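You operate a simulated robot arm through the tools that you are given. There is no shell and no other tool. Be economical: measure what you need, move in short steps, check, and stop when the job is done.

Carry out the task below with a simulated two-armed robot. There is one attempt and no reset: what you move stays moved.

JOB
Switch the bypass machine off, unlock its vent drawer and take out the air filter for washing.
Fine: off first; lay it on the black table; leave the drawer open and the lock free.

It is judged by the outcome, as a careful person would: the job done as asked, and still so three seconds after it is handed in. It fails if anything else is knocked over, pushed out of place, dropped, spilled or broken.

ROBOT AND FRAMES
Two 7-joint arms with two-finger parallel grippers on one trunk, on a base that drives. Base frame: it is fixed to the floor where the robot stands at the start and does not move with it; the origin is under the middle of the robot, x ahead of it, y to its left, z up. Readings come in cm, rad, newtons and seconds.
The left shoulder is at the start at [6, 14.3, 92.6], the right one opposite. With the tool pointing down near the work surface each hand reaches from about 10 to 60 cm from the robot's upright axis, wherever it stands, measured 20 degrees to its own side. Places, roughly: drawer lock [50, -30, 40]; mode knob of the bay machine [-260, 90, 100]; mode knob of the bypass machine [50, -20, 100]; mode knob of the pump machine [50, -110, 100]; mute button of the bypass machine [50, 0, 100]; mute button of the pump machine [50, -90, 100]; start button of the bay machine [-260, 50, 100]; start button of the bypass machine [50, 20, 100]; start button of the pump machine [50, -70, 100]; stop button of the bypass machine [50, 10, 100]; stop button of the pump machine [50, -80, 100]; top of the black table [50, -180, 80]; vent drawer [50, 0, 40]. Payload 1.57 kg a hand.
Tool frame (each hand has its own): the origin (TCP) lies between the finger pads and is the grasp point; the fingertips stand 3 cm ahead of it; z points along the fingers, y is the line along which they close. The gripper opens to 11 cm. The fingers are 2.4 cm wide and 1.2 cm thick; the gripper's body (4.8 by 11.2 cm) begins 7.8 cm behind the TCP.
Orientation is that of the tool frame in the base frame, as a unit quaternion [x, y, z, w]. With the fingers straight down and closing along the base's y, the tool's x points along the base's -x, its y along +y and its z along -z.

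CONTROLS
- The arms move only by the tool apply_moves. It takes "left_motion", "right_motion" or both (then of equal length, played together; a hand with none holds still); each is a list of rows, each a list of 6 numbers: the shift along the base's x, y, z in cm, then the turn, a rotation vector about the base's x, y, z in rad. In form: [[dx, dy, dz, rx, ry, rz], ...]. A call has 1 to 10 rows; each row shifts and turns the commanded pose from where the row before left it. "left_claw" and "right_claw" are, for a hand that has rows, the opening, from 0 (shut) to 1 (fully open), set as the call begins (left out, the last holds). A row lasts 0.2 s, in which the tool goes at most 5 cm and 0.15 rad; a call with a longer step from one row to the next is refused whole, and so is a gripper value outside its range. Where a pose cannot be reached the arm comes as near as it can. A force on the tool above 40 N (or 10 N above the force at the start of the call, whichever is more), or a blocked arm, ends the call early, and 0.2 s more pass. Each finger travels about 4.5 cm/s and halts on what it meets, pressing with about 28 N; the grip force reading is that of the motor and also rises with nothing between the fingers. The clock runs only during rows and for 0.2 s after the last one: add rows that do not move to give the fingers time. The reply holds the time, the measured pose of the TCP, the force on the tool along the base axes, the opening and the grip force, in the units named above and with some noise, with the torque about the TCP (base axes, N m) and any sound that the robot's microphone picked up.
- Cameras (640 x 400 px; columns grow to the right, rows downward): "scene" is now at [2.87, -2.61, 152.13]; the picture's right is [-0.41, -0.91, 0.00], its down [-0.80, 0.36, -0.47] and it looks along [0.43, -0.19, -0.88] (base axes); focal length 272 px, centre (320, 200). "left" rides on the left gripper at [7, -1.6, -14.1] in its tool frame; the picture's right is [0.23, 0.97, 0.00], its down [-0.86, 0.20, -0.48] and it looks along [-0.47, 0.11, 0.88] (tool axes); focal length 222 px, centre (320, 200). "right" rides on the right gripper at [7, 1.6, -14.1] in its tool frame; the picture's right is [-0.23, 0.97, 0.00], its down [-0.86, -0.20, -0.48] and it looks along [-0.47, -0.11, 0.88] (tool axes); focal length 222 px, centre (320, 200).
- grab_frame(camera): a new picture of that camera. No time passes.
- slide_trunk(by): slides the trunk up (or, below 0, down) by that many cm; the arms and the scene camera ride with it, the base frame stays. It gives what a move gives, with no picture.
- base_move(legs): drives the robot by 1 to 6 legs, each [ahead, left, turn to the left] in cm, cm and rad, along the robot's own axes; the way and the turn of a leg run together, so that a leg with both is an arc; at most 150 cm and 3.142 rad a leg. The arms and the cameras ride along, it lands a little off, and it stops where it bumps. It gives what a move gives.
- turn_head(pan, tilt): turns the head with the scene camera to pan (to the left, within 1.501 rad either way) and tilt (down, from -0.506 to 1.204), counted from straight ahead of the robot. It gives what a move gives.
- probe_pixels(camera, pixels): for up to 12 pixels [column, row] of the newest picture of that camera ("zoom" is the newest enlarged one), the place [x, y, z] in the base frame of the surface seen there, good to about 0.2 cm. No time passes.
- inspect(camera, box): a new picture of the part [left, top, right, bottom] of that camera's present view, enlarged. No time passes.
- sign_off(): hands the job in; it is judged then, once.

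Work in short steps. Measure before you move; look again where a grasp or a placing could have gone wrong, and mend it. You have 80 turns and 78 pictures in all, those below and enlarged ones among them. Open the grippers and draw the arms clear of the work before you hand the job in, unless the task says otherwise; then end with one line.

The tools are called after ">>>" as a command line: name --argument value ..., lists and objects as JSON in quotes. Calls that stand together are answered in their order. apply_moves: Moves the arms, as the interface text tells. Its arguments: {"type":"object","properties":{"left_motion":{"type":"array","items":{"type":"array","items":{"type":"number"}}},"left_claw":{"type":"number"},"right_motion":{"type":"array","items":{"type":"array","items":{"type":"number"}}},"right_claw":{"type":"number"}},"required":[]} The other tools are called the same way: slide_trunk (by) slides the trunk up or down; base_move (legs) drives the base; turn_head (pan, tilt) turns the head that bears the scene camera; grab_frame (camera) takes a picture; probe_pixels (camera, pixels) gives the place of the surface under pixels of a picture; inspect (camera, box) takes an enlarged picture of a part of a camera's view; sign_off () hands the job in.

At the start:

```text
t: 0.0
left_eef_pos: [46.09, -0.71, 100.05]
left_tool_rot: [0.0, 1.0, -0.001, -0.001]
left_wrist_force: [-0.3, 0.0, 0.4]
left_wrist_torque: [-0.01, 0.01, -0.03]
left_grip_width: 10.98
left_grip_force: 0.1
right_eef_pos: [40.27, -34.64, 99.99]
right_tool_rot: [0.0, 1.0, 0.0, 0.0]
right_wrist_force: [1.0, 0.6, 0.2]
right_wrist_torque: [0.02, 0.01, 0.02]
right_grip_width: 11.0
right_grip_force: 0.1
trunk travel left (down, up): [-52.5, 6.5]
robot x, y, heading: [-0.07, 0.09, -0.0]
head pan, tilt: [-0.424, 1.082]
```

scene: 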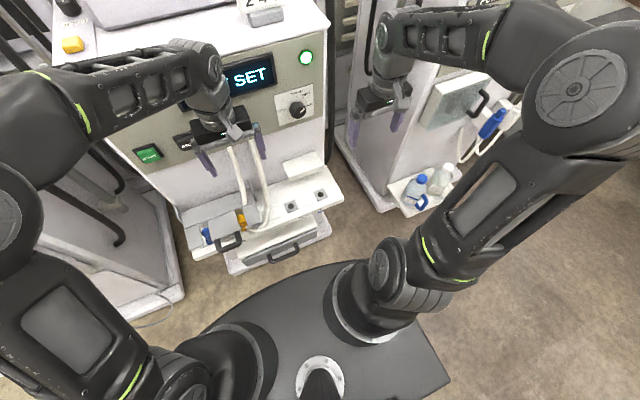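
right: 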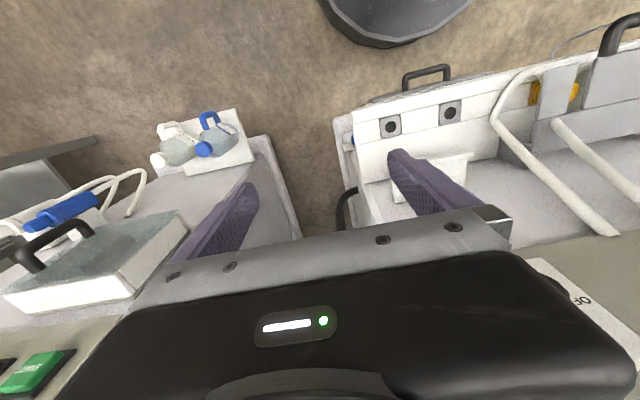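
left: 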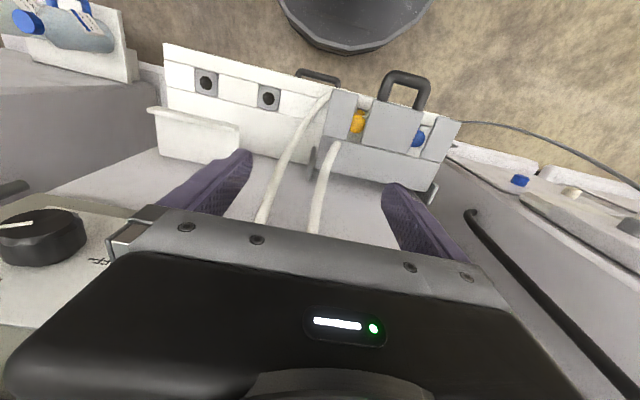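

The machine ahead shows a "SET" screen, a knob near (297,108) and a green button at (148,155). I take enlarged views to identify the controls.

>>> inspect --camera "scene" --box '[100, 20, 340, 170]'

>>> inspect --camera "scene" --box '[160, 140, 360, 280]'

```text
2.67 times, centred on (220, 95) of scene
```

zoom: 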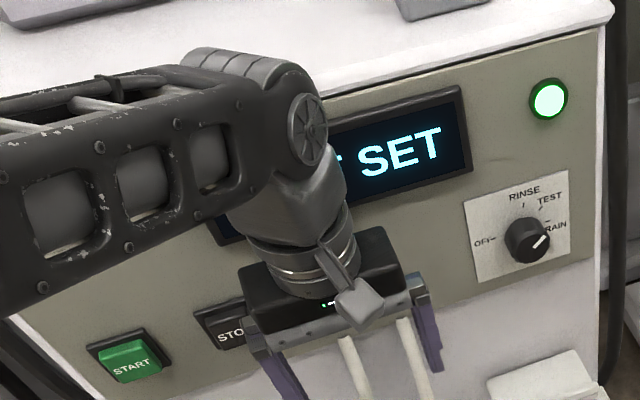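

```text
2.86 times, centred on (260, 210) of scene
```

zoom: 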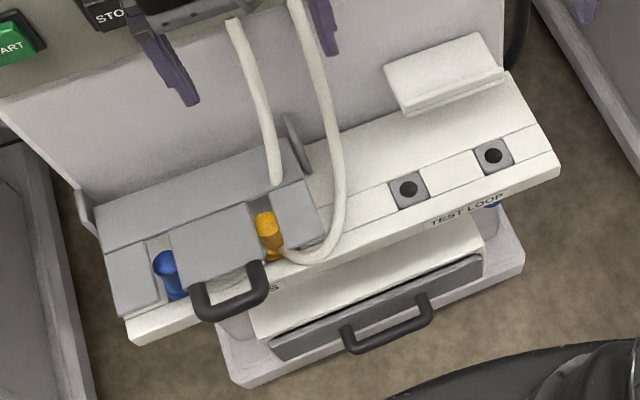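

The knob has OFF/RINSE/TEST/DRAIN, and the left arm hides part of the panel. I draw both arms back toward the robot to see the whole face.

>>> apply_moves --left_motion '[[-4, 0, 0, 0, 0, 0], [-4, 1, 0, 0, 0, 0], [-4, 2, 0, 0, 0, 0], [-4, 3, 0, 0, 0, 0], [-4, 3, 0, 0, 0, 0], [-2, 4, 0, 0, 0, 0], [0, 4, 0, 0, 0, 0]]' --right_motion '[[-4, 0, 0, 0, 0, 0], [-4, 0, 0, 0, 0, 0], [-4, 0, 0, 0, 0, 0], [-2, 0, 0, 0, 0, 0], [0, 0, 0, 0, 0, 0], [0, 0, 0, 0, 0, 0], [0, 0, 0, 0, 0, 0]]'

>>> turn_head --pan 0 --tilt 0.75

>>> grab_frame --camera "scene"

```text
t: 1.6
left_eef_pos: [24.41, 16.2, 100.45]
left_tool_rot: [0.0, 1.0, 0.001, 0.0]
left_wrist_force: [-0.2, -0.3, 0.2]
left_wrist_torque: [-0.04, 0.01, -0.01]
left_grip_width: 10.98
left_grip_force: 0.0
left hand out of reach, approached as far as the arm can: row 7
right_eef_pos: [26.29, -34.73, 100.1]
right_tool_rot: [0.0, 1.0, 0.0, 0.0]
right_wrist_force: [0.2, 0.1, 1.0]
right_wrist_torque: [-0.01, -0.05, 0.03]
right_grip_width: 11.0
right_grip_force: 0.1
trunk travel left (down, up): [-52.5, 6.5]
robot x, y, heading: [-0.2, -0.11, 0.001]
head pan, tilt: [-0.424, 1.082]
```

```text
t: 2.5
left_eef_pos: [24.47, 16.1, 100.47]
left_tool_rot: [0.0, 1.0, 0.0, 0.0]
left_wrist_force: [-0.6, -0.7, -0.1]
left_wrist_torque: [0.01, 0.05, 0.0]
left_grip_width: 10.99
left_grip_force: 0.2
right_eef_pos: [26.2, -34.66, 99.97]
right_tool_rot: [0.0, 1.0, 0.0, 0.0]
right_wrist_force: [-0.8, 0.5, 0.2]
right_wrist_torque: [-0.01, -0.01, 0.01]
right_grip_width: 10.99
right_grip_force: 0.0
trunk travel left (down, up): [-52.5, 6.5]
robot x, y, heading: [0.28, 0.02, -0.006]
head pan, tilt: [0.0, 0.75]
```

```text
72 pictures are left
```

scene: 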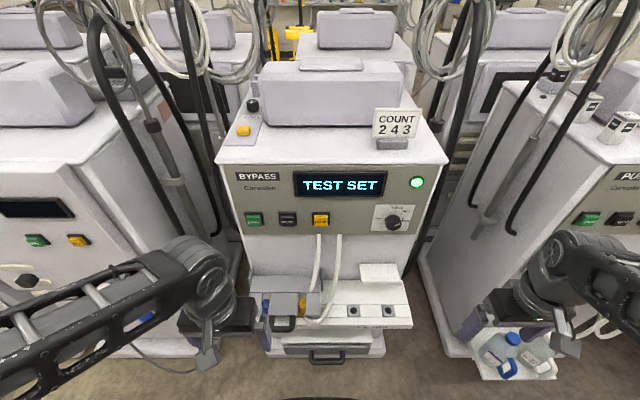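

This is the BYPASS machine, showing "TEST SET". I enlarge the panel and the lower part.

>>> inspect --camera "scene" --box '[225, 160, 445, 250]'

>>> probe_pixels --camera "zoom" --pixels '[[80, 172], [183, 172], [278, 170], [492, 180], [455, 175], [520, 200], [557, 63], [400, 150], [495, 130]]'

>>> inspect --camera "scene" --box '[240, 250, 430, 370]'

>>> probe_pixels --camera "zoom" --pixels '[[145, 245], [300, 360], [215, 340], [385, 340], [300, 310], [380, 205], [497, 205], [550, 250], [75, 225], [210, 190], [470, 75], [300, 325]]'

```text
2.91 times, centred on (335, 205) of scene
```

zoom: 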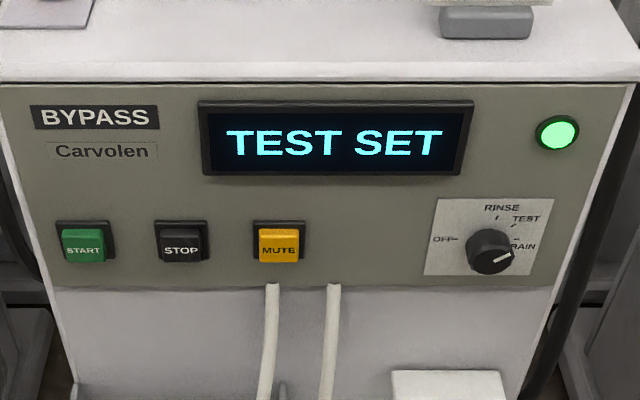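

```text
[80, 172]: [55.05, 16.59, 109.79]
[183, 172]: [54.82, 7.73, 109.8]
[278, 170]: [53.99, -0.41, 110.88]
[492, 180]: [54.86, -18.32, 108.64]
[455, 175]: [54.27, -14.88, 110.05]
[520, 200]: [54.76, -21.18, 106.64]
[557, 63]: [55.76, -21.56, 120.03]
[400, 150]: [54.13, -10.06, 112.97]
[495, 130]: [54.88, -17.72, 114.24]
```

```text
3.33 times, centred on (335, 310) of scene
```

zoom: 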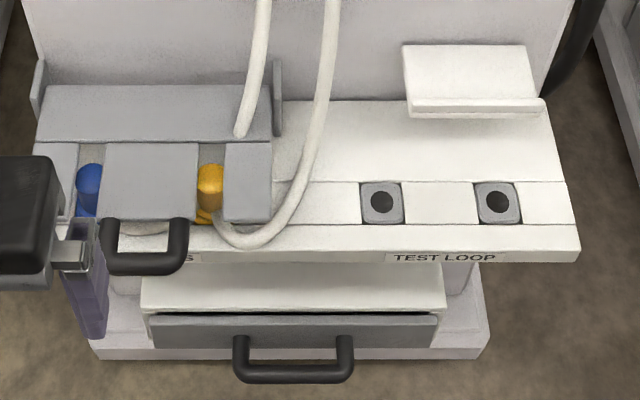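

```text
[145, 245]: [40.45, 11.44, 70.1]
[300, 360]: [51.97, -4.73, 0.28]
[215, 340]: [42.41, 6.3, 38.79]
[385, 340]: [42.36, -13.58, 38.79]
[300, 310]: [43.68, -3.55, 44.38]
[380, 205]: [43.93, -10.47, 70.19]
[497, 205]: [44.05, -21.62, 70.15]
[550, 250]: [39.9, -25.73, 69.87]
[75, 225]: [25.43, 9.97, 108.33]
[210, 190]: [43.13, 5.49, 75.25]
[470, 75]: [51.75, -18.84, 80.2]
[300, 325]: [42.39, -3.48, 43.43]
```

The knob shows its pointer to the lower right, and sits at about y −18, z 108; the drawer handle is near [39,−3.5,39]. I bring the right hand to pointing forward, behind the knob, to look closer.

>>> apply_moves --right_motion '[[1, 1.5, 0.8, 0, -0.15, 0], [1, 1.5, 0.8, 0, -0.15, 0], [1, 1.5, 0.8, 0, -0.15, 0], [1, 1.5, 0.8, 0, -0.15, 0], [1, 1.5, 0.8, 0, -0.15, 0], [1, 1.5, 0.8, 0, -0.15, 0], [1, 1.5, 0.8, 0, -0.15, 0], [1, 1.5, 0.8, 0, -0.15, 0], [1, 1.5, 0.8, 0, -0.15, 0], [1, 1.5, 0.8, 0, -0.15, 0]]'

>>> apply_moves --right_motion '[[0, 1, 0, 0, -0.0708, 0], [0, 0, 0, 0, 0, 0]]'

>>> grab_frame --camera "right"

>>> grab_frame --camera "scene"

```text
t: 4.7
left_eef_pos: [24.59, 16.14, 100.35]
left_tool_rot: [0.0, 1.0, 0.0, -0.001]
left_wrist_force: [-0.2, 0.2, 0.5]
left_wrist_torque: [0.0, 0.02, -0.02]
left_grip_width: 10.99
left_grip_force: 0.0
right_eef_pos: [47.22, -27.34, 123.24]
right_tool_rot: [0.001, 0.732, -0.001, 0.681]
right_wrist_force: [0.2, -0.1, 0.8]
right_wrist_torque: [0.01, 0.01, -0.01]
right_grip_width: 10.98
right_grip_force: 0.0
right hand out of reach, approached as far as the arm can: row 3, 4, 5, 6, 7, 8, 9, 10
trunk travel left (down, up): [-52.5, 6.5]
robot x, y, heading: [0.04, 0.14, -0.0]
head pan, tilt: [0.0, 0.75]
```

```text
t: 5.3
left_eef_pos: [24.47, 16.2, 100.54]
left_tool_rot: [0.0, 1.0, 0.0, 0.0]
left_wrist_force: [-0.7, 0.6, 0.2]
left_wrist_torque: [-0.02, -0.06, -0.02]
left_grip_width: 11.0
left_grip_force: 0.0
right_eef_pos: [48.26, -26.72, 124.27]
right_tool_rot: [0.0, 0.707, 0.0, 0.707]
right_wrist_force: [0.3, 0.3, -0.4]
right_wrist_torque: [-0.03, -0.03, -0.02]
right_grip_width: 10.99
right_grip_force: 0.0
right hand out of reach, approached as far as the arm can: row 1
trunk travel left (down, up): [-52.5, 6.5]
robot x, y, heading: [-0.36, -0.26, -0.001]
head pan, tilt: [0.0, 0.75]
```

```text
69 pictures are left
```

right: 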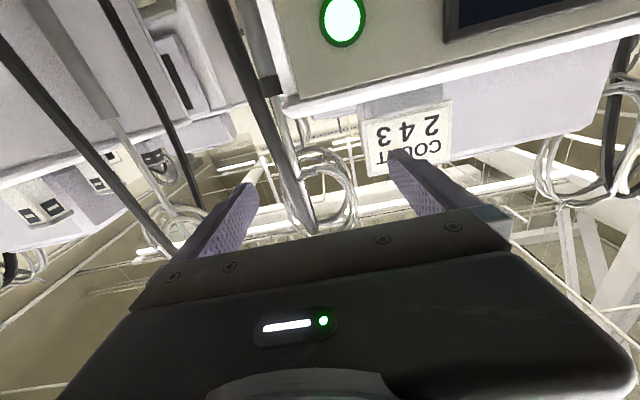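

```text
68 pictures are left
```

scene: 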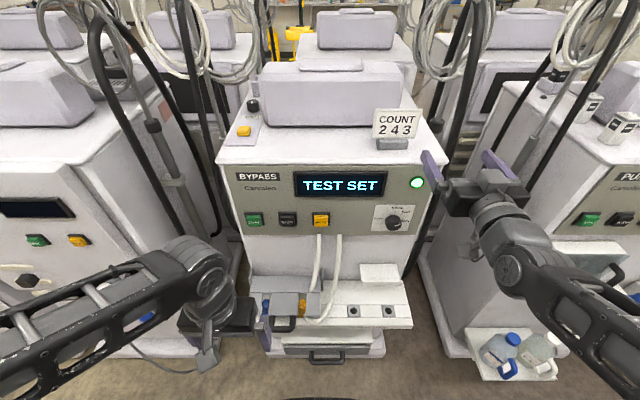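

The robot is too close for a forward-pointing hand (it got pushed up to [48,−27,124]). I back the base by 28 cm, a straight retreat that clears everything.

>>> base_move --legs '[[-28, 0, 0]]'

>>> apply_moves --right_motion '[[0, 0, -0.1, 0, 0, 0], [0, 0, 0, 0, 0, 0]]'

```text
t: 7.2
left_eef_pos: [-3.35, 16.13, 100.63]
left_tool_rot: [-0.001, 1.0, 0.001, 0.0]
left_wrist_force: [-0.2, 0.0, 0.3]
left_wrist_torque: [0.01, -0.01, -0.02]
left_grip_width: 11.0
left_grip_force: 0.1
right_eef_pos: [20.38, -26.78, 124.37]
right_tool_rot: [-0.001, 0.708, 0.0, 0.707]
right_wrist_force: [-0.5, -0.4, 1.2]
right_wrist_torque: [0.0, 0.01, 0.0]
right_grip_width: 11.02
right_grip_force: 0.0
trunk travel left (down, up): [-52.5, 6.5]
robot x, y, heading: [-27.83, -0.12, 0.0]
head pan, tilt: [0.0, 0.75]
```

```text
t: 7.8
left_eef_pos: [-3.23, 16.11, 100.46]
left_tool_rot: [-0.001, 1.0, 0.0, 0.0]
left_wrist_force: [-0.1, 0.2, 0.2]
left_wrist_torque: [-0.02, -0.02, 0.01]
left_grip_width: 11.0
left_grip_force: 0.1
right_eef_pos: [20.51, -26.81, 124.11]
right_tool_rot: [-0.001, 0.709, 0.001, 0.706]
right_wrist_force: [0.1, -0.4, 0.6]
right_wrist_torque: [0.01, -0.02, -0.01]
right_grip_width: 11.01
right_grip_force: 0.0
trunk travel left (down, up): [-52.5, 6.5]
robot x, y, heading: [-27.52, -0.08, -0.001]
head pan, tilt: [0.0, 0.75]
```

The hand is now at [20.5,−26.8,124] pointing forward. I bring it to about x 36, y −18, z 108 and look at the knob.

>>> apply_moves --right_motion '[[2, 1.5, -4, 0, 0, 0], [2, 1.5, -4, 0, 0, 0], [3, 1.5, -3, 0, 0, 0], [3, 1.5, -3, 0, 0, 0], [3, 1.5, -2, 0, 0, 0], [3, 1, 0, 0, 0, 0], [0, 0, 0, 0, 0, 0]]'

>>> inspect --camera "right" --box '[160, 0, 560, 250]'

>>> grab_frame --camera "scene"

```text
t: 9.4
left_eef_pos: [-3.31, 16.22, 100.46]
left_tool_rot: [-0.001, 1.0, 0.0, -0.001]
left_wrist_force: [0.4, 0.0, 0.0]
left_wrist_torque: [0.01, 0.02, 0.02]
left_grip_width: 11.0
left_grip_force: 0.1
right_eef_pos: [37.93, -18.62, 109.19]
right_tool_rot: [0.0, 0.708, 0.0, 0.706]
right_wrist_force: [-0.7, 0.3, 0.0]
right_wrist_torque: [-0.01, 0.01, -0.01]
right_grip_width: 10.98
right_grip_force: 0.1
right hand out of reach, approached as far as the arm can: row 1, 2
trunk travel left (down, up): [-52.5, 6.5]
robot x, y, heading: [-27.96, -0.25, 0.001]
head pan, tilt: [0.0, 0.75]
```

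```text
1.60 times, centred on (360, 125) of right
```

zoom: 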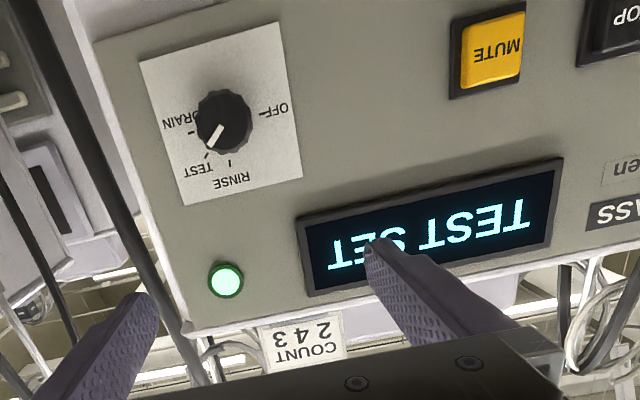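

```text
66 pictures are left
```

scene: 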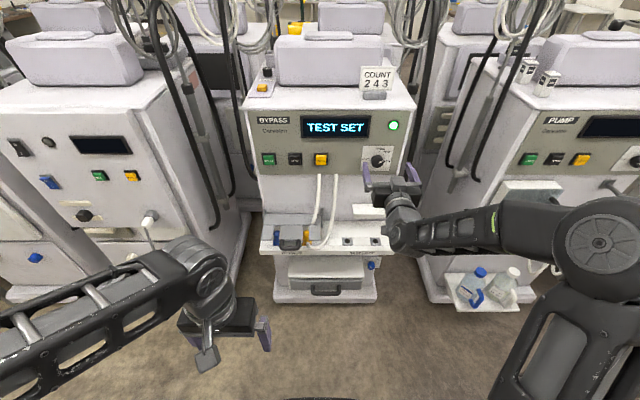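

Upside-down in the wrist view, the knob at zoom (222,122) points at TEST; OFF is on its left (viewed from front). I probe the knob, its ticks and the blue lock seen at scene (371,266).

>>> probe_pixels --camera "zoom" --pixels '[[215, 128], [225, 135], [200, 125], [222, 95], [250, 118], [264, 114], [192, 132], [208, 153], [230, 163], [205, 143], [280, 60], [225, 115]]'

>>> inspect --camera "scene" --box '[260, 240, 400, 310]'

>>> probe_pixels --camera "zoom" --pixels '[[508, 113], [500, 105], [518, 125], [510, 95], [300, 240], [300, 210], [240, 215], [370, 215], [240, 160], [508, 140], [480, 160], [220, 190]]'

```text
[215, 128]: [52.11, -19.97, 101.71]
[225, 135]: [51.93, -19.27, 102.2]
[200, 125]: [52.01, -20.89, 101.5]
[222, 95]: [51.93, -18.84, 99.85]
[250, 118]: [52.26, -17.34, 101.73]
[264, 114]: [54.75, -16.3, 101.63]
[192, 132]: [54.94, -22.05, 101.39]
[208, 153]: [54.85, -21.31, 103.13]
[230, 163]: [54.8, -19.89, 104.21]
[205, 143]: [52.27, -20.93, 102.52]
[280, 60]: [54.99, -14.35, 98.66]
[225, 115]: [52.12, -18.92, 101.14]
```

```text
4.57 times, centred on (330, 275) of scene
```

zoom: 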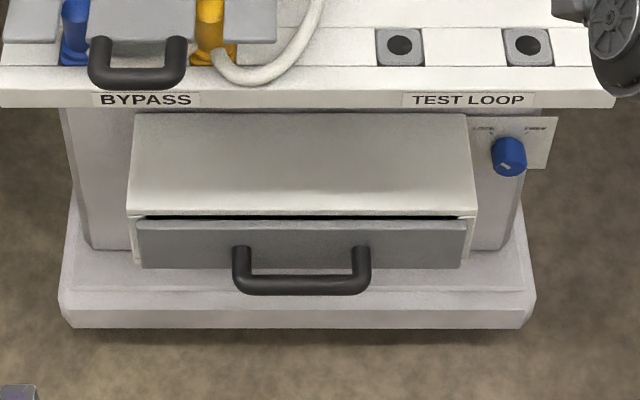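

```text
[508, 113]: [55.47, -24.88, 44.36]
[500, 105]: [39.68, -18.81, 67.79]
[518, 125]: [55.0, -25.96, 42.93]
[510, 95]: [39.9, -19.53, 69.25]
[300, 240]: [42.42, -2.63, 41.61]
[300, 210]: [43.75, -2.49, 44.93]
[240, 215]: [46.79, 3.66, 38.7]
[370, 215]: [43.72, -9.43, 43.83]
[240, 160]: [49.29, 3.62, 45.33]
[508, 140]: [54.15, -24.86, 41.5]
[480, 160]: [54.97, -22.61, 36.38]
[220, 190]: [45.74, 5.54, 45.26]
```

The knob's centre is about y −19.2, z 101.4, its face at x 52; turning from TEST to OFF needs about 140° counter‑clockwise (negative about x). I pre-rotate the hand +1.2 rad and line up in front of it.

>>> apply_moves --right_motion '[[0, -0.1, -1, 0.15, 0, 0], [0, -0.1, -1, 0.15, 0, 0], [0, -0.1, -1, 0.15, 0, 0], [0, -0.1, -1, 0.15, 0, 0], [0, -0.1, -1, 0.15, 0, 0], [0, -0.1, -1, 0.15, 0, 0], [0, 0, -1, 0.15, 0, 0], [0, 0, -0.8, 0.15, 0, 0], [0, 0, 0, 0, 0, 0]]' --right_claw 0.6

>>> grab_frame --camera "right"

>>> grab_frame --camera "scene"

```text
t: 11.4
left_eef_pos: [-3.37, 16.14, 100.53]
left_tool_rot: [-0.001, 1.0, 0.0, -0.001]
left_wrist_force: [-0.8, -0.2, -0.9]
left_wrist_torque: [0.02, 0.0, -0.02]
left_grip_width: 11.02
left_grip_force: 0.0
right_eef_pos: [37.92, -19.24, 101.14]
right_tool_rot: [0.399, 0.583, 0.401, 0.583]
right_wrist_force: [-0.3, -0.1, 0.7]
right_wrist_torque: [-0.02, 0.0, -0.01]
right_grip_width: 6.61
right_grip_force: 0.0
trunk travel left (down, up): [-52.5, 6.5]
robot x, y, heading: [-27.92, 0.1, 0.001]
head pan, tilt: [0.0, 0.75]
```

```text
64 pictures are left
```

right: 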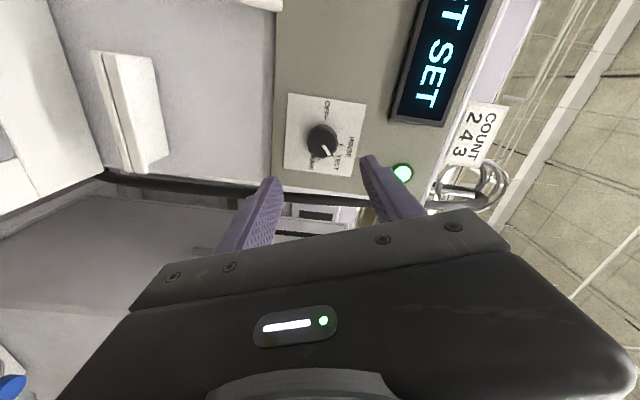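

```text
63 pictures are left
```

scene: 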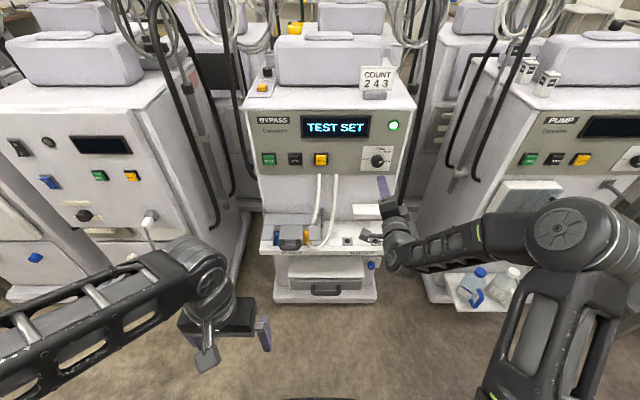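

The hand is on the knob's axis with fingers open 6.6 cm. I advance ~12.9 cm so the fingers straddle it.

>>> apply_moves --right_motion '[[4, 0, 0.1, 0, 0, 0], [4, 0, 0.1, 0, 0, 0], [3, 0, 0, 0, 0, 0], [1.8, 0, 0, 0, 0, 0], [0, 0, 0, 0, 0, 0]]'

>>> grab_frame --camera "right"

```text
t: 12.6
left_eef_pos: [-3.33, 16.14, 100.38]
left_tool_rot: [-0.001, 1.0, 0.0, 0.0]
left_wrist_force: [0.8, -0.6, 0.3]
left_wrist_torque: [0.0, -0.02, 0.01]
left_grip_width: 10.96
left_grip_force: 0.1
right_eef_pos: [50.5, -19.22, 101.28]
right_tool_rot: [0.398, 0.584, 0.4, 0.584]
right_wrist_force: [-0.3, 0.8, -0.5]
right_wrist_torque: [-0.04, 0.04, 0.01]
right_grip_width: 6.61
right_grip_force: 0.1
trunk travel left (down, up): [-52.5, 6.5]
robot x, y, heading: [-27.84, -0.26, 0.001]
head pan, tilt: [0.0, 0.75]
```

```text
62 pictures are left
```

right: 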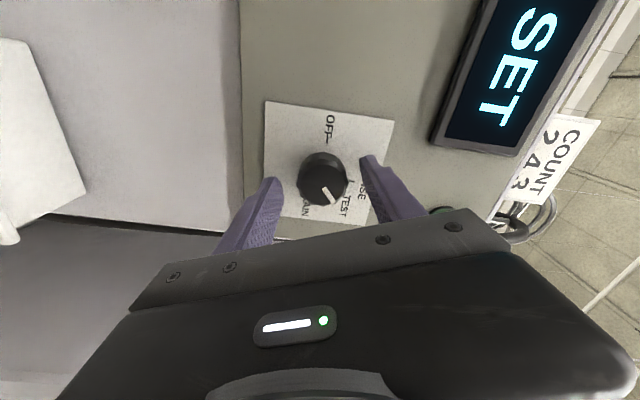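

Knob at (323,180) is right where the grip axis projects. Closing the fingers on it.

>>> apply_moves --right_motion '[[0.2, 0, 0, 0, 0, 0], [0, 0, 0, 0, 0, 0], [0, 0, 0, 0, 0, 0], [0, 0, 0, 0, 0, 0]]' --right_claw 0.2

>>> grab_frame --camera "right"

```text
t: 13.6
left_eef_pos: [-3.43, 16.17, 100.45]
left_tool_rot: [-0.001, 1.0, -0.001, -0.001]
left_wrist_force: [-1.1, 0.4, 0.1]
left_wrist_torque: [0.0, -0.05, 0.01]
left_grip_width: 11.0
left_grip_force: 0.1
right_eef_pos: [50.74, -19.19, 101.45]
right_tool_rot: [0.397, 0.583, 0.401, 0.584]
right_wrist_force: [3.3, 1.8, 6.3]
right_wrist_torque: [-0.01, 0.21, 0.34]
right_grip_width: 3.9
right_grip_force: 35.8
trunk travel left (down, up): [-52.5, 6.5]
robot x, y, heading: [-27.9, -0.13, 0.001]
head pan, tilt: [0.0, 0.75]
```

```text
61 pictures are left
```

right: 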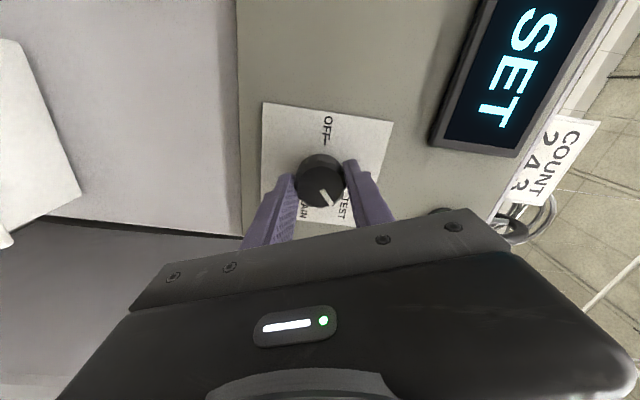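

The knob is gripped (3.9 cm). I turn 8 × −0.15 rad and check.

>>> apply_moves --right_motion '[[0, 0, 0, -0.15, 0, 0], [0, 0, 0, -0.15, 0, 0], [0, 0, 0, -0.15, 0, 0], [0, 0, 0, -0.15, 0, 0], [0, 0, 0, -0.15, 0, 0], [0, 0, 0, -0.15, 0, 0], [0, 0, 0, -0.15, 0, 0], [0, 0, 0, -0.15, 0, 0], [0, 0, 0, 0, 0, 0]]'

>>> grab_frame --camera "right"

```text
t: 15.6
left_eef_pos: [-3.38, 16.11, 100.43]
left_tool_rot: [-0.001, 1.0, 0.0, -0.001]
left_wrist_force: [1.2, 0.5, 0.9]
left_wrist_torque: [-0.02, -0.01, -0.03]
left_grip_width: 10.99
left_grip_force: 0.1
right_eef_pos: [50.83, -19.11, 101.51]
right_tool_rot: [-0.001, 0.708, -0.001, 0.706]
right_wrist_force: [-5.3, -0.2, 0.5]
right_wrist_torque: [-0.04, -0.53, -0.1]
right_grip_width: 3.89
right_grip_force: 44.6
trunk travel left (down, up): [-52.5, 6.5]
robot x, y, heading: [-28.01, 0.26, -0.001]
head pan, tilt: [0.0, 0.75]
```

```text
60 pictures are left
```

right: 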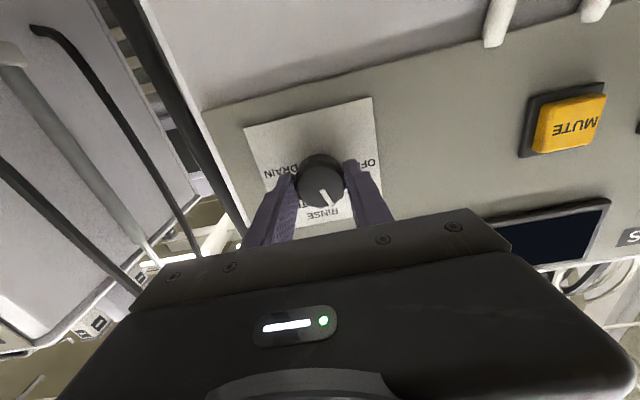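

The knob follows: pointer is now just past RINSE. I turn another −1.2 rad toward OFF.

>>> apply_moves --right_motion '[[0, 0, 0, -0.15, 0, 0], [0, 0, 0, -0.15, 0, 0], [0, 0, 0, -0.15, 0, 0], [0, 0, 0, -0.15, 0, 0], [0, 0, 0, -0.15, 0, 0], [0, 0, 0, -0.15, 0, 0], [0, 0, 0, -0.15, 0, 0], [0, 0, 0, -0.15, 0, 0], [0, 0, 0, 0, 0, 0]]'

>>> grab_frame --camera "right"

>>> inspect --camera "scene" --box '[240, 90, 430, 210]'

```text
t: 17.6
left_eef_pos: [-3.36, 15.98, 100.49]
left_tool_rot: [-0.001, 1.0, 0.0, -0.001]
left_wrist_force: [0.7, 0.2, -0.1]
left_wrist_torque: [0.0, -0.01, 0.03]
left_grip_width: 11.0
left_grip_force: 0.1
right_eef_pos: [50.73, -19.31, 101.45]
right_tool_rot: [-0.399, 0.584, -0.4, 0.583]
right_wrist_force: [-2.9, -3.3, 3.5]
right_wrist_torque: [-0.03, -0.15, 0.24]
right_grip_width: 3.91
right_grip_force: 44.1
trunk travel left (down, up): [-52.5, 6.5]
robot x, y, heading: [-27.63, -0.19, -0.0]
head pan, tilt: [0.0, 0.75]
```

```text
59 pictures are left
```

right: 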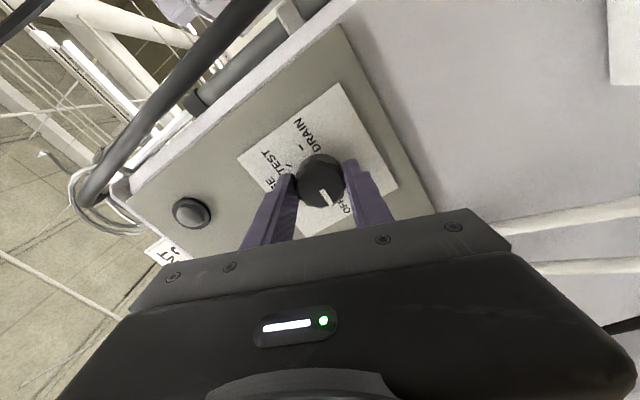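

```text
3.33 times, centred on (335, 150) of scene
```

zoom: 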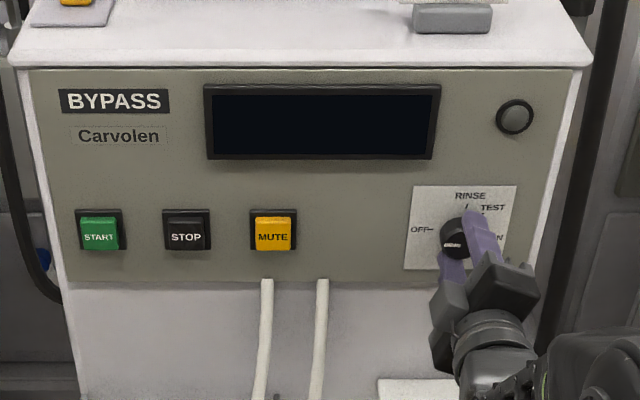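

The lamp and display are dark and the pointer is at OFF. I release the knob, retreat straight back, and check.

>>> apply_moves --right_motion '[[0, 0, 0, 0, 0, 0], [0, 0, 0, 0, 0, 0], [0, 0, 0, 0, 0, 0], [-2, 0, 0, 0, 0, 0], [-4, 0, 0, 0, 0, 0], [-4, 0, 0, 0, 0, 0], [-4, 0, 0, 0, 0, 0]]' --right_claw 0.6

>>> inspect --camera "scene" --box '[240, 90, 430, 210]'

>>> inspect --camera "right" --box '[160, 50, 480, 250]'

```text
t: 19.2
left_eef_pos: [-3.38, 16.16, 100.44]
left_tool_rot: [-0.001, 1.0, 0.0, 0.001]
left_wrist_force: [-1.1, 0.0, 0.3]
left_wrist_torque: [0.04, -0.04, -0.01]
left_grip_width: 10.99
left_grip_force: 0.0
right_eef_pos: [36.57, -19.24, 101.45]
right_tool_rot: [-0.398, 0.585, -0.399, 0.583]
right_wrist_force: [0.0, 0.1, 0.3]
right_wrist_torque: [-0.02, 0.01, 0.0]
right_grip_width: 6.58
right_grip_force: 0.1
trunk travel left (down, up): [-52.5, 6.5]
robot x, y, heading: [-27.95, 0.07, -0.001]
head pan, tilt: [0.0, 0.75]
```

```text
3.33 times, centred on (335, 150) of scene
```

zoom: 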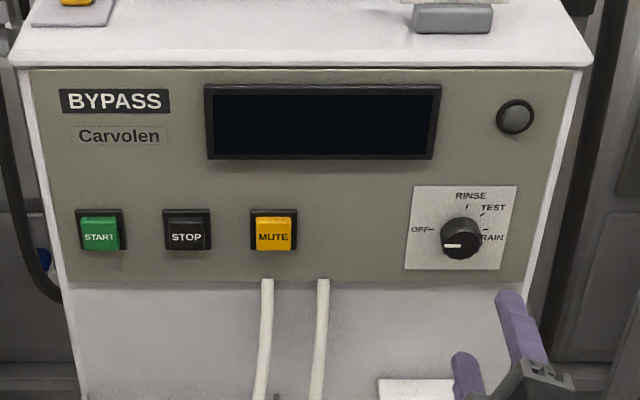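

```text
2.00 times, centred on (320, 150) of right
```

zoom: 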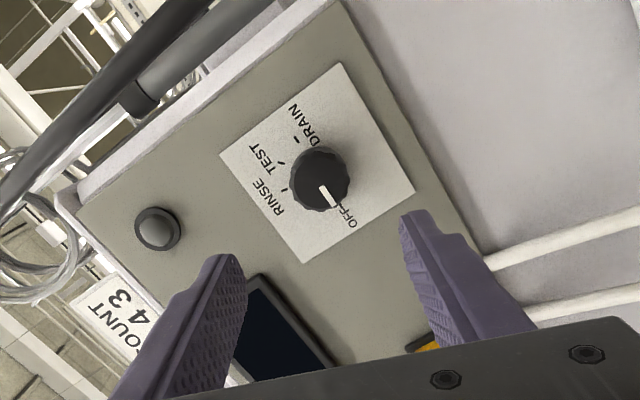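

The machine is off. Next the lock under the shelf: I back the base 20 cm, lower the trunk 48 cm, and look.

>>> base_move --legs '[[-20, 0, 0]]'

>>> slide_trunk --by -48

>>> turn_head --pan -0.1 --tilt 0.55

>>> grab_frame --camera "scene"

```text
t: 20.8
left_eef_pos: [-23.67, 16.13, 100.55]
left_tool_rot: [-0.001, 1.0, 0.0, 0.0]
left_wrist_force: [0.7, -0.7, 0.5]
left_wrist_torque: [0.05, -0.02, 0.01]
left_grip_width: 11.02
left_grip_force: 0.0
right_eef_pos: [16.42, -19.27, 101.43]
right_tool_rot: [-0.4, 0.584, -0.399, 0.583]
right_wrist_force: [0.6, -0.1, 0.1]
right_wrist_torque: [0.0, 0.02, 0.01]
right_grip_width: 6.6
right_grip_force: 0.0
trunk travel left (down, up): [-52.5, 6.5]
robot x, y, heading: [-47.84, -0.11, 0.004]
head pan, tilt: [0.0, 0.75]
```

```text
refused: -48 is not a number from -40 to 40
```

```text
t: 21.6
left_eef_pos: [-23.54, 16.21, 100.39]
left_tool_rot: [0.0, 1.0, 0.001, 0.0]
left_wrist_force: [0.2, 0.6, -0.6]
left_wrist_torque: [-0.02, 0.02, 0.0]
left_grip_width: 10.98
left_grip_force: 0.1
right_eef_pos: [16.69, -19.22, 101.39]
right_tool_rot: [-0.4, 0.584, -0.399, 0.583]
right_wrist_force: [-0.4, 0.6, 0.6]
right_wrist_torque: [-0.02, 0.01, 0.01]
right_grip_width: 6.59
right_grip_force: 0.1
trunk travel left (down, up): [-52.5, 6.5]
robot x, y, heading: [-48.22, 0.1, 0.004]
head pan, tilt: [-0.099, 0.55]
```

```text
55 pictures are left
```

scene: 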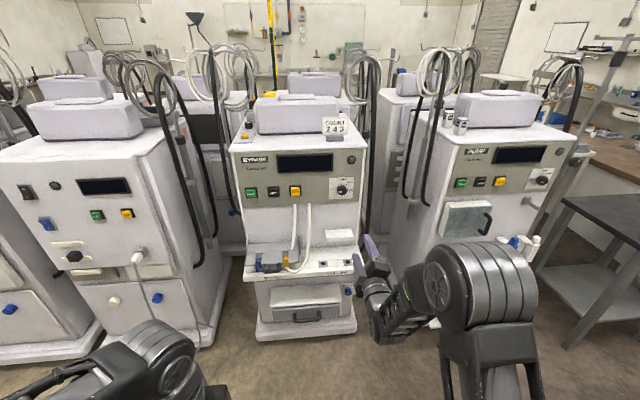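

The slide limit is 40 cm per call. I lower in two calls and take a view.

>>> slide_trunk --by -40

>>> slide_trunk --by -8

>>> grab_frame --camera "scene"

>>> inspect --camera "right" --box '[160, 0, 480, 200]'

```text
t: 25.4
left_eef_pos: [-23.61, 16.09, 60.54]
left_tool_rot: [0.0, 1.0, 0.0, -0.001]
left_wrist_force: [0.5, -0.2, 0.3]
left_wrist_torque: [0.0, -0.03, 0.01]
left_grip_width: 10.99
left_grip_force: 0.0
right_eef_pos: [16.49, -19.18, 61.42]
right_tool_rot: [-0.399, 0.584, -0.399, 0.583]
right_wrist_force: [0.3, -0.2, -0.3]
right_wrist_torque: [-0.01, -0.01, -0.03]
right_grip_width: 6.59
right_grip_force: 0.1
trunk travel left (down, up): [-12.5, 46.5]
robot x, y, heading: [-48.08, -0.27, -0.003]
head pan, tilt: [-0.099, 0.55]
```

```text
t: 26.6
left_eef_pos: [-23.53, 16.17, 52.38]
left_tool_rot: [-0.001, 1.0, 0.0, 0.0]
left_wrist_force: [-0.4, 0.8, -0.3]
left_wrist_torque: [0.04, -0.01, -0.01]
left_grip_width: 11.0
left_grip_force: 0.0
right_eef_pos: [16.52, -19.22, 53.37]
right_tool_rot: [-0.399, 0.584, -0.399, 0.583]
right_wrist_force: [0.6, -1.0, 0.4]
right_wrist_torque: [0.0, 0.01, -0.01]
right_grip_width: 6.59
right_grip_force: 0.1
trunk travel left (down, up): [-4.5, 54.5]
robot x, y, heading: [-48.21, -0.35, 0.004]
head pan, tilt: [-0.099, 0.55]
```

```text
54 pictures are left
```

scene: 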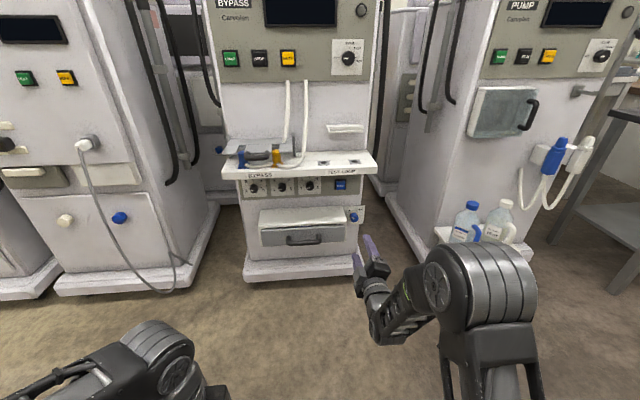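

```text
2.00 times, centred on (320, 100) of right
```

zoom: 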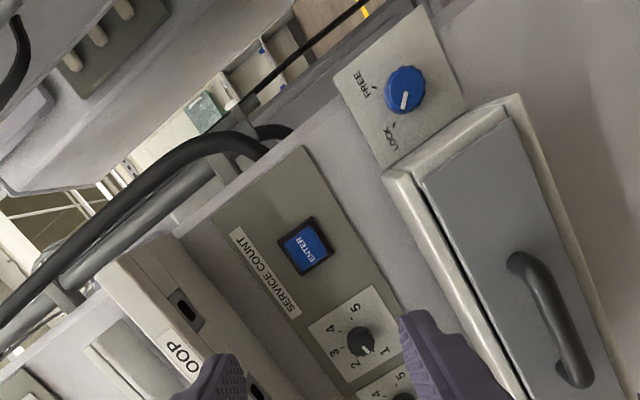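

The blue lock is at zoom (405,90) pointing to LOCK, with FREE a quarter-turn away; there's also a SERVICE COUNT panel with three dials and ENTER. I probe the lock and dials.

>>> probe_pixels --camera "zoom" --pixels '[[405, 88], [390, 85], [418, 95], [404, 70], [400, 105], [394, 126], [376, 88], [440, 80], [360, 342], [305, 245], [370, 352], [540, 300]]'

>>> inspect --camera "scene" --box '[210, 130, 400, 260]'

>>> probe_pixels --camera "zoom" --pixels '[[482, 290], [318, 355], [180, 290], [460, 300], [330, 395], [145, 190], [242, 190], [337, 190], [440, 185], [20, 140], [330, 135], [320, 320]]'

```text
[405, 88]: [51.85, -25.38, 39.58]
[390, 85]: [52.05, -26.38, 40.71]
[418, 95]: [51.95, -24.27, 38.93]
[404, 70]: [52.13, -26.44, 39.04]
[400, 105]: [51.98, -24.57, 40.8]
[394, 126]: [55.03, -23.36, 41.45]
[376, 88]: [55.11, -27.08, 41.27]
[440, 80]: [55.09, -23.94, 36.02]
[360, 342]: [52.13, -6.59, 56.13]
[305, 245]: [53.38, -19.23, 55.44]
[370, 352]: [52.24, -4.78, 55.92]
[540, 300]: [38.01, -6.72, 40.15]
```

```text
3.08 times, centred on (305, 195) of scene
```

zoom: 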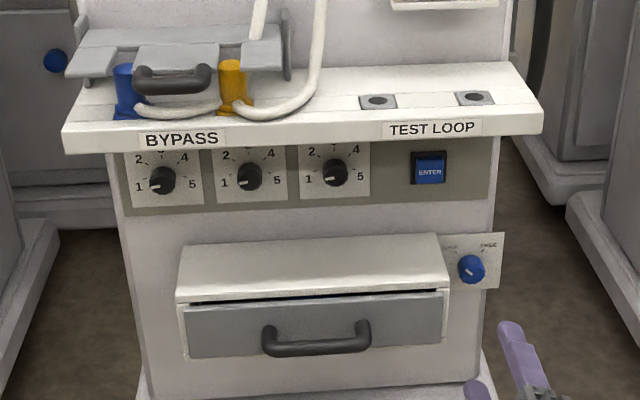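

```text
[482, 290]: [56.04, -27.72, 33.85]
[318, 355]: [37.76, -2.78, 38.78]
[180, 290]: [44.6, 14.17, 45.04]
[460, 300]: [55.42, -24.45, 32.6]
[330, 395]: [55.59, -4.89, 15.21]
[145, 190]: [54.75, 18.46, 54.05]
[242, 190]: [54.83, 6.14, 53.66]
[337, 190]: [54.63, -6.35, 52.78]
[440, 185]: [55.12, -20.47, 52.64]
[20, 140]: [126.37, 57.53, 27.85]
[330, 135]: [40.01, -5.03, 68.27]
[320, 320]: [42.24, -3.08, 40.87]
```

Lock centre ≈ [52,−25.3,39.7]; LOCK tick is up-left, FREE up-right, so a clockwise quarter turn. I align the hand (y, z, +0.4 rad roll), then drive ahead 20 cm.

>>> apply_moves --right_motion '[[0, -1, -3, 0.1, 0, 0], [0, -1.5, -3, 0.1, 0, 0], [0, -1.5, -3, 0.1, 0, 0], [0, -1.5, -3, 0.1, 0, 0], [0, -0.6, -1.7, 0, 0, 0], [0, 0, 0, 0, 0, 0]]'

>>> base_move --legs '[[20, 0, 0]]'

>>> grab_frame --camera "scene"

>>> grab_frame --camera "right"

```text
t: 28.0
left_eef_pos: [-23.61, 16.15, 52.46]
left_tool_rot: [-0.001, 1.0, 0.0, -0.001]
left_wrist_force: [0.2, -0.5, -0.3]
left_wrist_torque: [0.01, 0.0, -0.04]
left_grip_width: 11.02
left_grip_force: 0.1
right_eef_pos: [16.5, -25.33, 39.76]
right_tool_rot: [-0.276, 0.652, -0.274, 0.651]
right_wrist_force: [-1.1, 0.5, 1.2]
right_wrist_torque: [-0.03, -0.03, -0.01]
right_grip_width: 6.61
right_grip_force: 0.0
trunk travel left (down, up): [-4.5, 54.5]
robot x, y, heading: [-48.12, -0.12, 0.005]
head pan, tilt: [-0.099, 0.55]
```

```text
t: 29.6
left_eef_pos: [-3.25, 16.22, 52.52]
left_tool_rot: [-0.001, 1.0, 0.001, 0.0]
left_wrist_force: [1.0, -0.4, 0.3]
left_wrist_torque: [-0.01, 0.0, 0.0]
left_grip_width: 10.99
left_grip_force: 0.0
right_eef_pos: [36.88, -25.27, 39.69]
right_tool_rot: [-0.276, 0.652, -0.275, 0.651]
right_wrist_force: [-0.1, 0.4, 0.1]
right_wrist_torque: [0.02, 0.02, 0.0]
right_grip_width: 6.61
right_grip_force: 0.1
trunk travel left (down, up): [-4.5, 54.5]
robot x, y, heading: [-27.41, 0.18, 0.004]
head pan, tilt: [-0.099, 0.55]
```

```text
51 pictures are left
```

scene: 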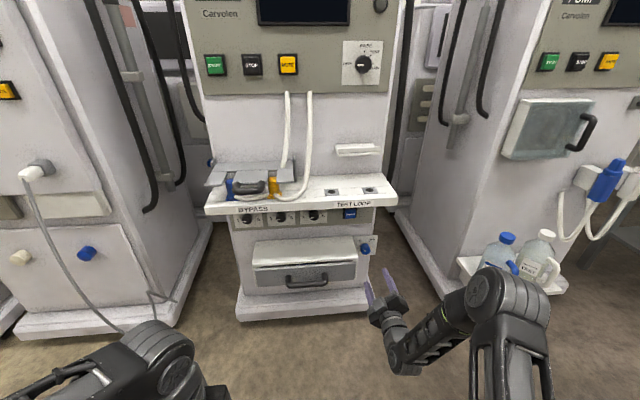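

```text
50 pictures are left
```

right: 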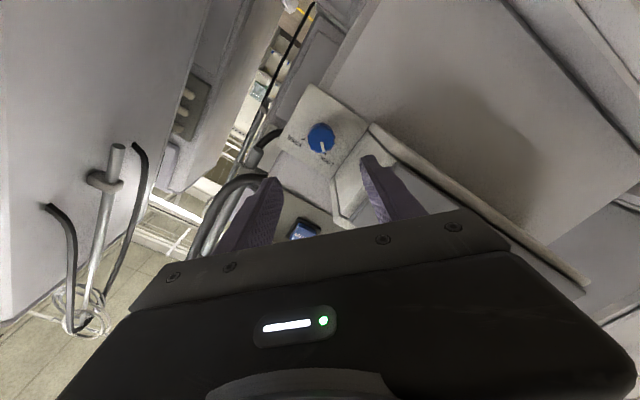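

The knob lies at (320,138) on the approach axis. I advance 13.9 cm and close on it.

>>> apply_moves --right_motion '[[4, 0, 0, 0, 0, 0], [4, 0, 0, 0, 0, 0], [3.5, 0, 0, 0, 0, 0], [2.4, 0, 0, 0, 0, 0], [0, 0, 0, 0, 0, 0]]'

>>> grab_frame --camera "right"

```text
t: 30.8
left_eef_pos: [-3.09, 16.21, 52.39]
left_tool_rot: [-0.001, 1.0, 0.0, 0.0]
left_wrist_force: [0.0, -0.7, -0.3]
left_wrist_torque: [-0.03, 0.0, 0.0]
left_grip_width: 10.99
left_grip_force: 0.1
right_eef_pos: [50.84, -25.32, 39.78]
right_tool_rot: [-0.276, 0.652, -0.275, 0.65]
right_wrist_force: [-0.2, 0.1, 0.6]
right_wrist_torque: [-0.04, -0.02, -0.01]
right_grip_width: 6.59
right_grip_force: 0.1
trunk travel left (down, up): [-4.5, 54.5]
robot x, y, heading: [-27.8, 0.0, 0.001]
head pan, tilt: [-0.099, 0.55]
```

```text
49 pictures are left
```

right: 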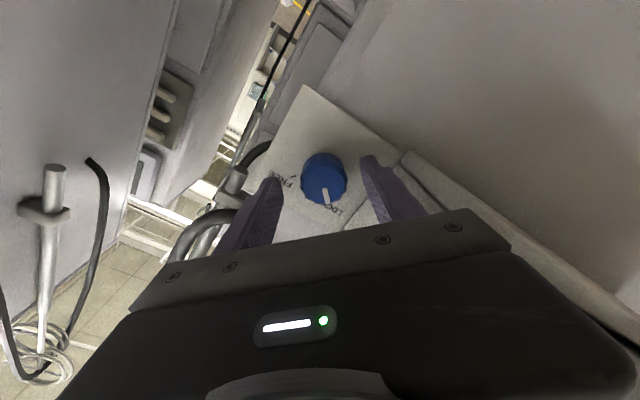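

The fingers straddle the blue knob at (324,178). I close, then turn +1.5 rad (clockwise).

>>> apply_moves --right_motion '[[0, 0, 0, 0, 0, 0], [0, 0, 0, 0, 0, 0], [0, 0, 0, 0, 0, 0], [0, 0, 0, 0, 0, 0]]' --right_claw 0.2

>>> apply_moves --right_motion '[[0, 0, 0, 0.15, 0, 0], [0, 0, 0, 0.15, 0, 0], [0, 0, 0, 0.15, 0, 0], [0, 0, 0, 0.15, 0, 0], [0, 0, 0, 0.15, 0, 0], [0, 0, 0, 0.15, 0, 0], [0, 0, 0, 0.15, 0, 0], [0, 0, 0, 0.15, 0, 0], [0, 0, 0, 0.15, 0, 0], [0, 0, 0, 0.15, 0, 0]]'

>>> grab_frame --camera "right"

```text
t: 31.8
left_eef_pos: [-3.21, 16.11, 52.38]
left_tool_rot: [0.0, 1.0, 0.0, -0.001]
left_wrist_force: [0.7, -0.6, 0.3]
left_wrist_torque: [0.01, 0.01, -0.01]
left_grip_width: 10.99
left_grip_force: 0.1
right_eef_pos: [50.81, -25.19, 39.57]
right_tool_rot: [-0.277, 0.653, -0.274, 0.649]
right_wrist_force: [0.8, 9.6, -10.1]
right_wrist_torque: [0.01, -0.05, -0.22]
right_grip_width: 3.59
right_grip_force: 33.3
trunk travel left (down, up): [-4.5, 54.5]
robot x, y, heading: [-27.46, -0.08, 0.002]
head pan, tilt: [-0.099, 0.55]
```

```text
t: 34.0
left_eef_pos: [-3.16, 16.21, 52.48]
left_tool_rot: [-0.001, 1.0, 0.001, 0.0]
left_wrist_force: [0.0, 0.2, -0.4]
left_wrist_torque: [0.0, 0.06, -0.04]
left_grip_width: 11.0
left_grip_force: 0.1
right_eef_pos: [50.85, -25.62, 40.09]
right_tool_rot: [0.244, 0.661, 0.243, 0.667]
right_wrist_force: [9.3, -0.6, 7.1]
right_wrist_torque: [-0.42, -0.17, -0.77]
right_grip_width: 3.56
right_grip_force: 30.3
trunk travel left (down, up): [-4.5, 54.5]
robot x, y, heading: [-27.6, -0.35, 0.0]
head pan, tilt: [-0.099, 0.55]
```

```text
48 pictures are left
```

right: 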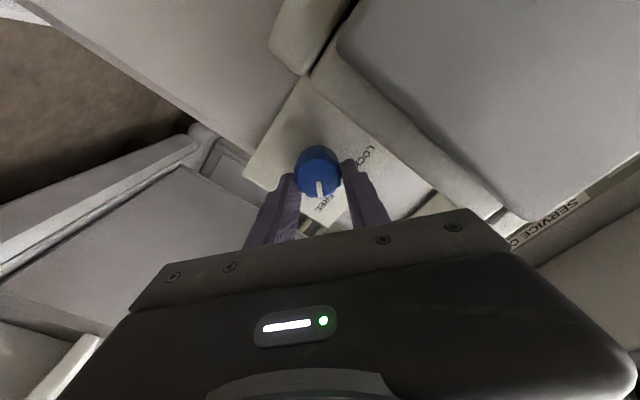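

The pointer now sits at FREE with the torque showing the end stop. I release, retreat, and inspect.

>>> apply_moves --right_motion '[[0, 0, 0, 0, 0, 0], [0, 0, 0, 0, 0, 0], [0, 0, 0, 0, 0, 0], [-2, 0, 0, 0, 0, 0], [-4, 0, 0, 0, 0, 0], [-4, 0, 0, 0, 0, 0], [-4, 0, 0, 0, 0, 0], [-3, 0, 0, 0, 0, 0]]' --right_claw 0.6

>>> inspect --camera "scene" --box '[220, 200, 400, 320]'

>>> probe_pixels --camera "zoom" --pixels '[[306, 280], [245, 285], [360, 275], [250, 270], [355, 265], [300, 245], [130, 240], [480, 225], [300, 305]]'

```text
t: 35.8
left_eef_pos: [-3.1, 16.18, 52.46]
left_tool_rot: [-0.001, 1.0, 0.0, -0.001]
left_wrist_force: [0.0, 0.3, 0.9]
left_wrist_torque: [-0.03, 0.0, -0.01]
left_grip_width: 11.0
left_grip_force: 0.2
right_eef_pos: [33.64, -25.08, 39.55]
right_tool_rot: [0.242, 0.664, 0.244, 0.664]
right_wrist_force: [0.1, 0.1, 0.0]
right_wrist_torque: [-0.01, 0.04, -0.02]
right_grip_width: 6.61
right_grip_force: 0.1
trunk travel left (down, up): [-4.5, 54.5]
robot x, y, heading: [-27.72, 0.17, 0.005]
head pan, tilt: [-0.099, 0.55]
```

```text
3.33 times, centred on (310, 260) of scene
```

zoom: 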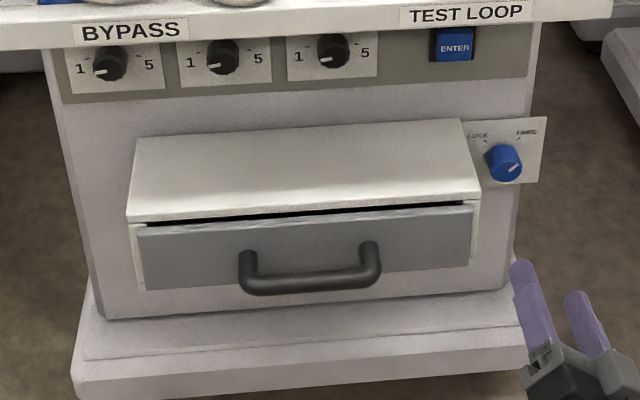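

```text
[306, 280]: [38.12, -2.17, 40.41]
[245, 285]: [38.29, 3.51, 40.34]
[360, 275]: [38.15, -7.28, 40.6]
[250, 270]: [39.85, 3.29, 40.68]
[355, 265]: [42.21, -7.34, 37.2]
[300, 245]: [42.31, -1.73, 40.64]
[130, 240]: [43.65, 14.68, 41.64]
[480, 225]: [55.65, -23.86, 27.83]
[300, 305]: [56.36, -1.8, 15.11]
```

The lock points to FREE. The drawer handle bar is at x≈38.5, z≈40, y −8…+4. I bring the right hand in front of it with the fingers closing vertically.

>>> apply_moves --right_motion '[[-3, 2, 0, 0.1, 0, 0], [0, 3, 0, 0.12, 0, 0], [0, 3, 0, 0.12, 0, 0], [0, 3, 0.2, 0.12, 0, 0], [0, 3, 0.1, 0.12, 0, 0], [0, 3, 0.1, 0.12, 0, 0], [0, 3, 0.1, 0.12, 0, 0], [0, 2.6, 0, 0, 0, 0], [0, 0, 0, 0, 0, 0]]' --right_claw 0.5

>>> grab_frame --camera "right"

>>> grab_frame --camera "scene"

```text
t: 37.8
left_eef_pos: [-3.05, 16.18, 52.4]
left_tool_rot: [0.0, 1.0, 0.0, 0.0]
left_wrist_force: [0.1, 0.1, -1.0]
left_wrist_torque: [-0.01, 0.0, 0.01]
left_grip_width: 11.03
left_grip_force: 0.1
right_eef_pos: [30.69, -2.69, 40.16]
right_tool_rot: [0.486, 0.513, 0.488, 0.513]
right_wrist_force: [0.1, -0.5, -0.3]
right_wrist_torque: [-0.03, 0.01, -0.01]
right_grip_width: 5.5
right_grip_force: 0.1
trunk travel left (down, up): [-4.5, 54.5]
robot x, y, heading: [-27.51, 0.1, 0.002]
head pan, tilt: [-0.099, 0.55]
```

```text
46 pictures are left
```

right: 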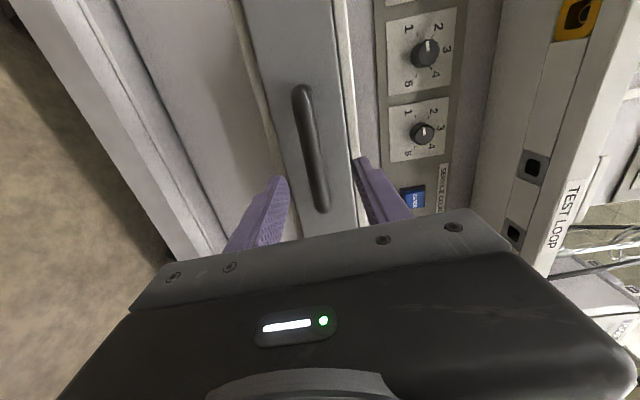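

```text
45 pictures are left
```

scene: 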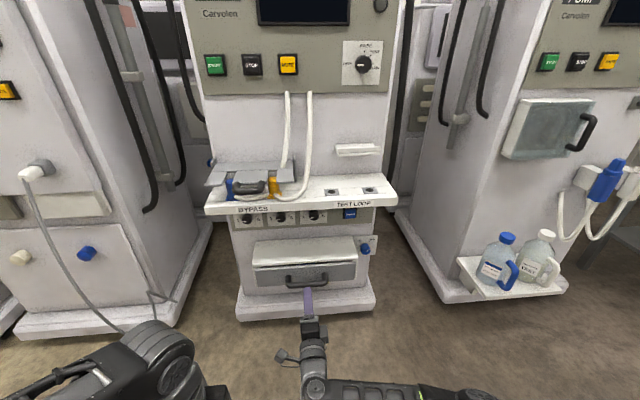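

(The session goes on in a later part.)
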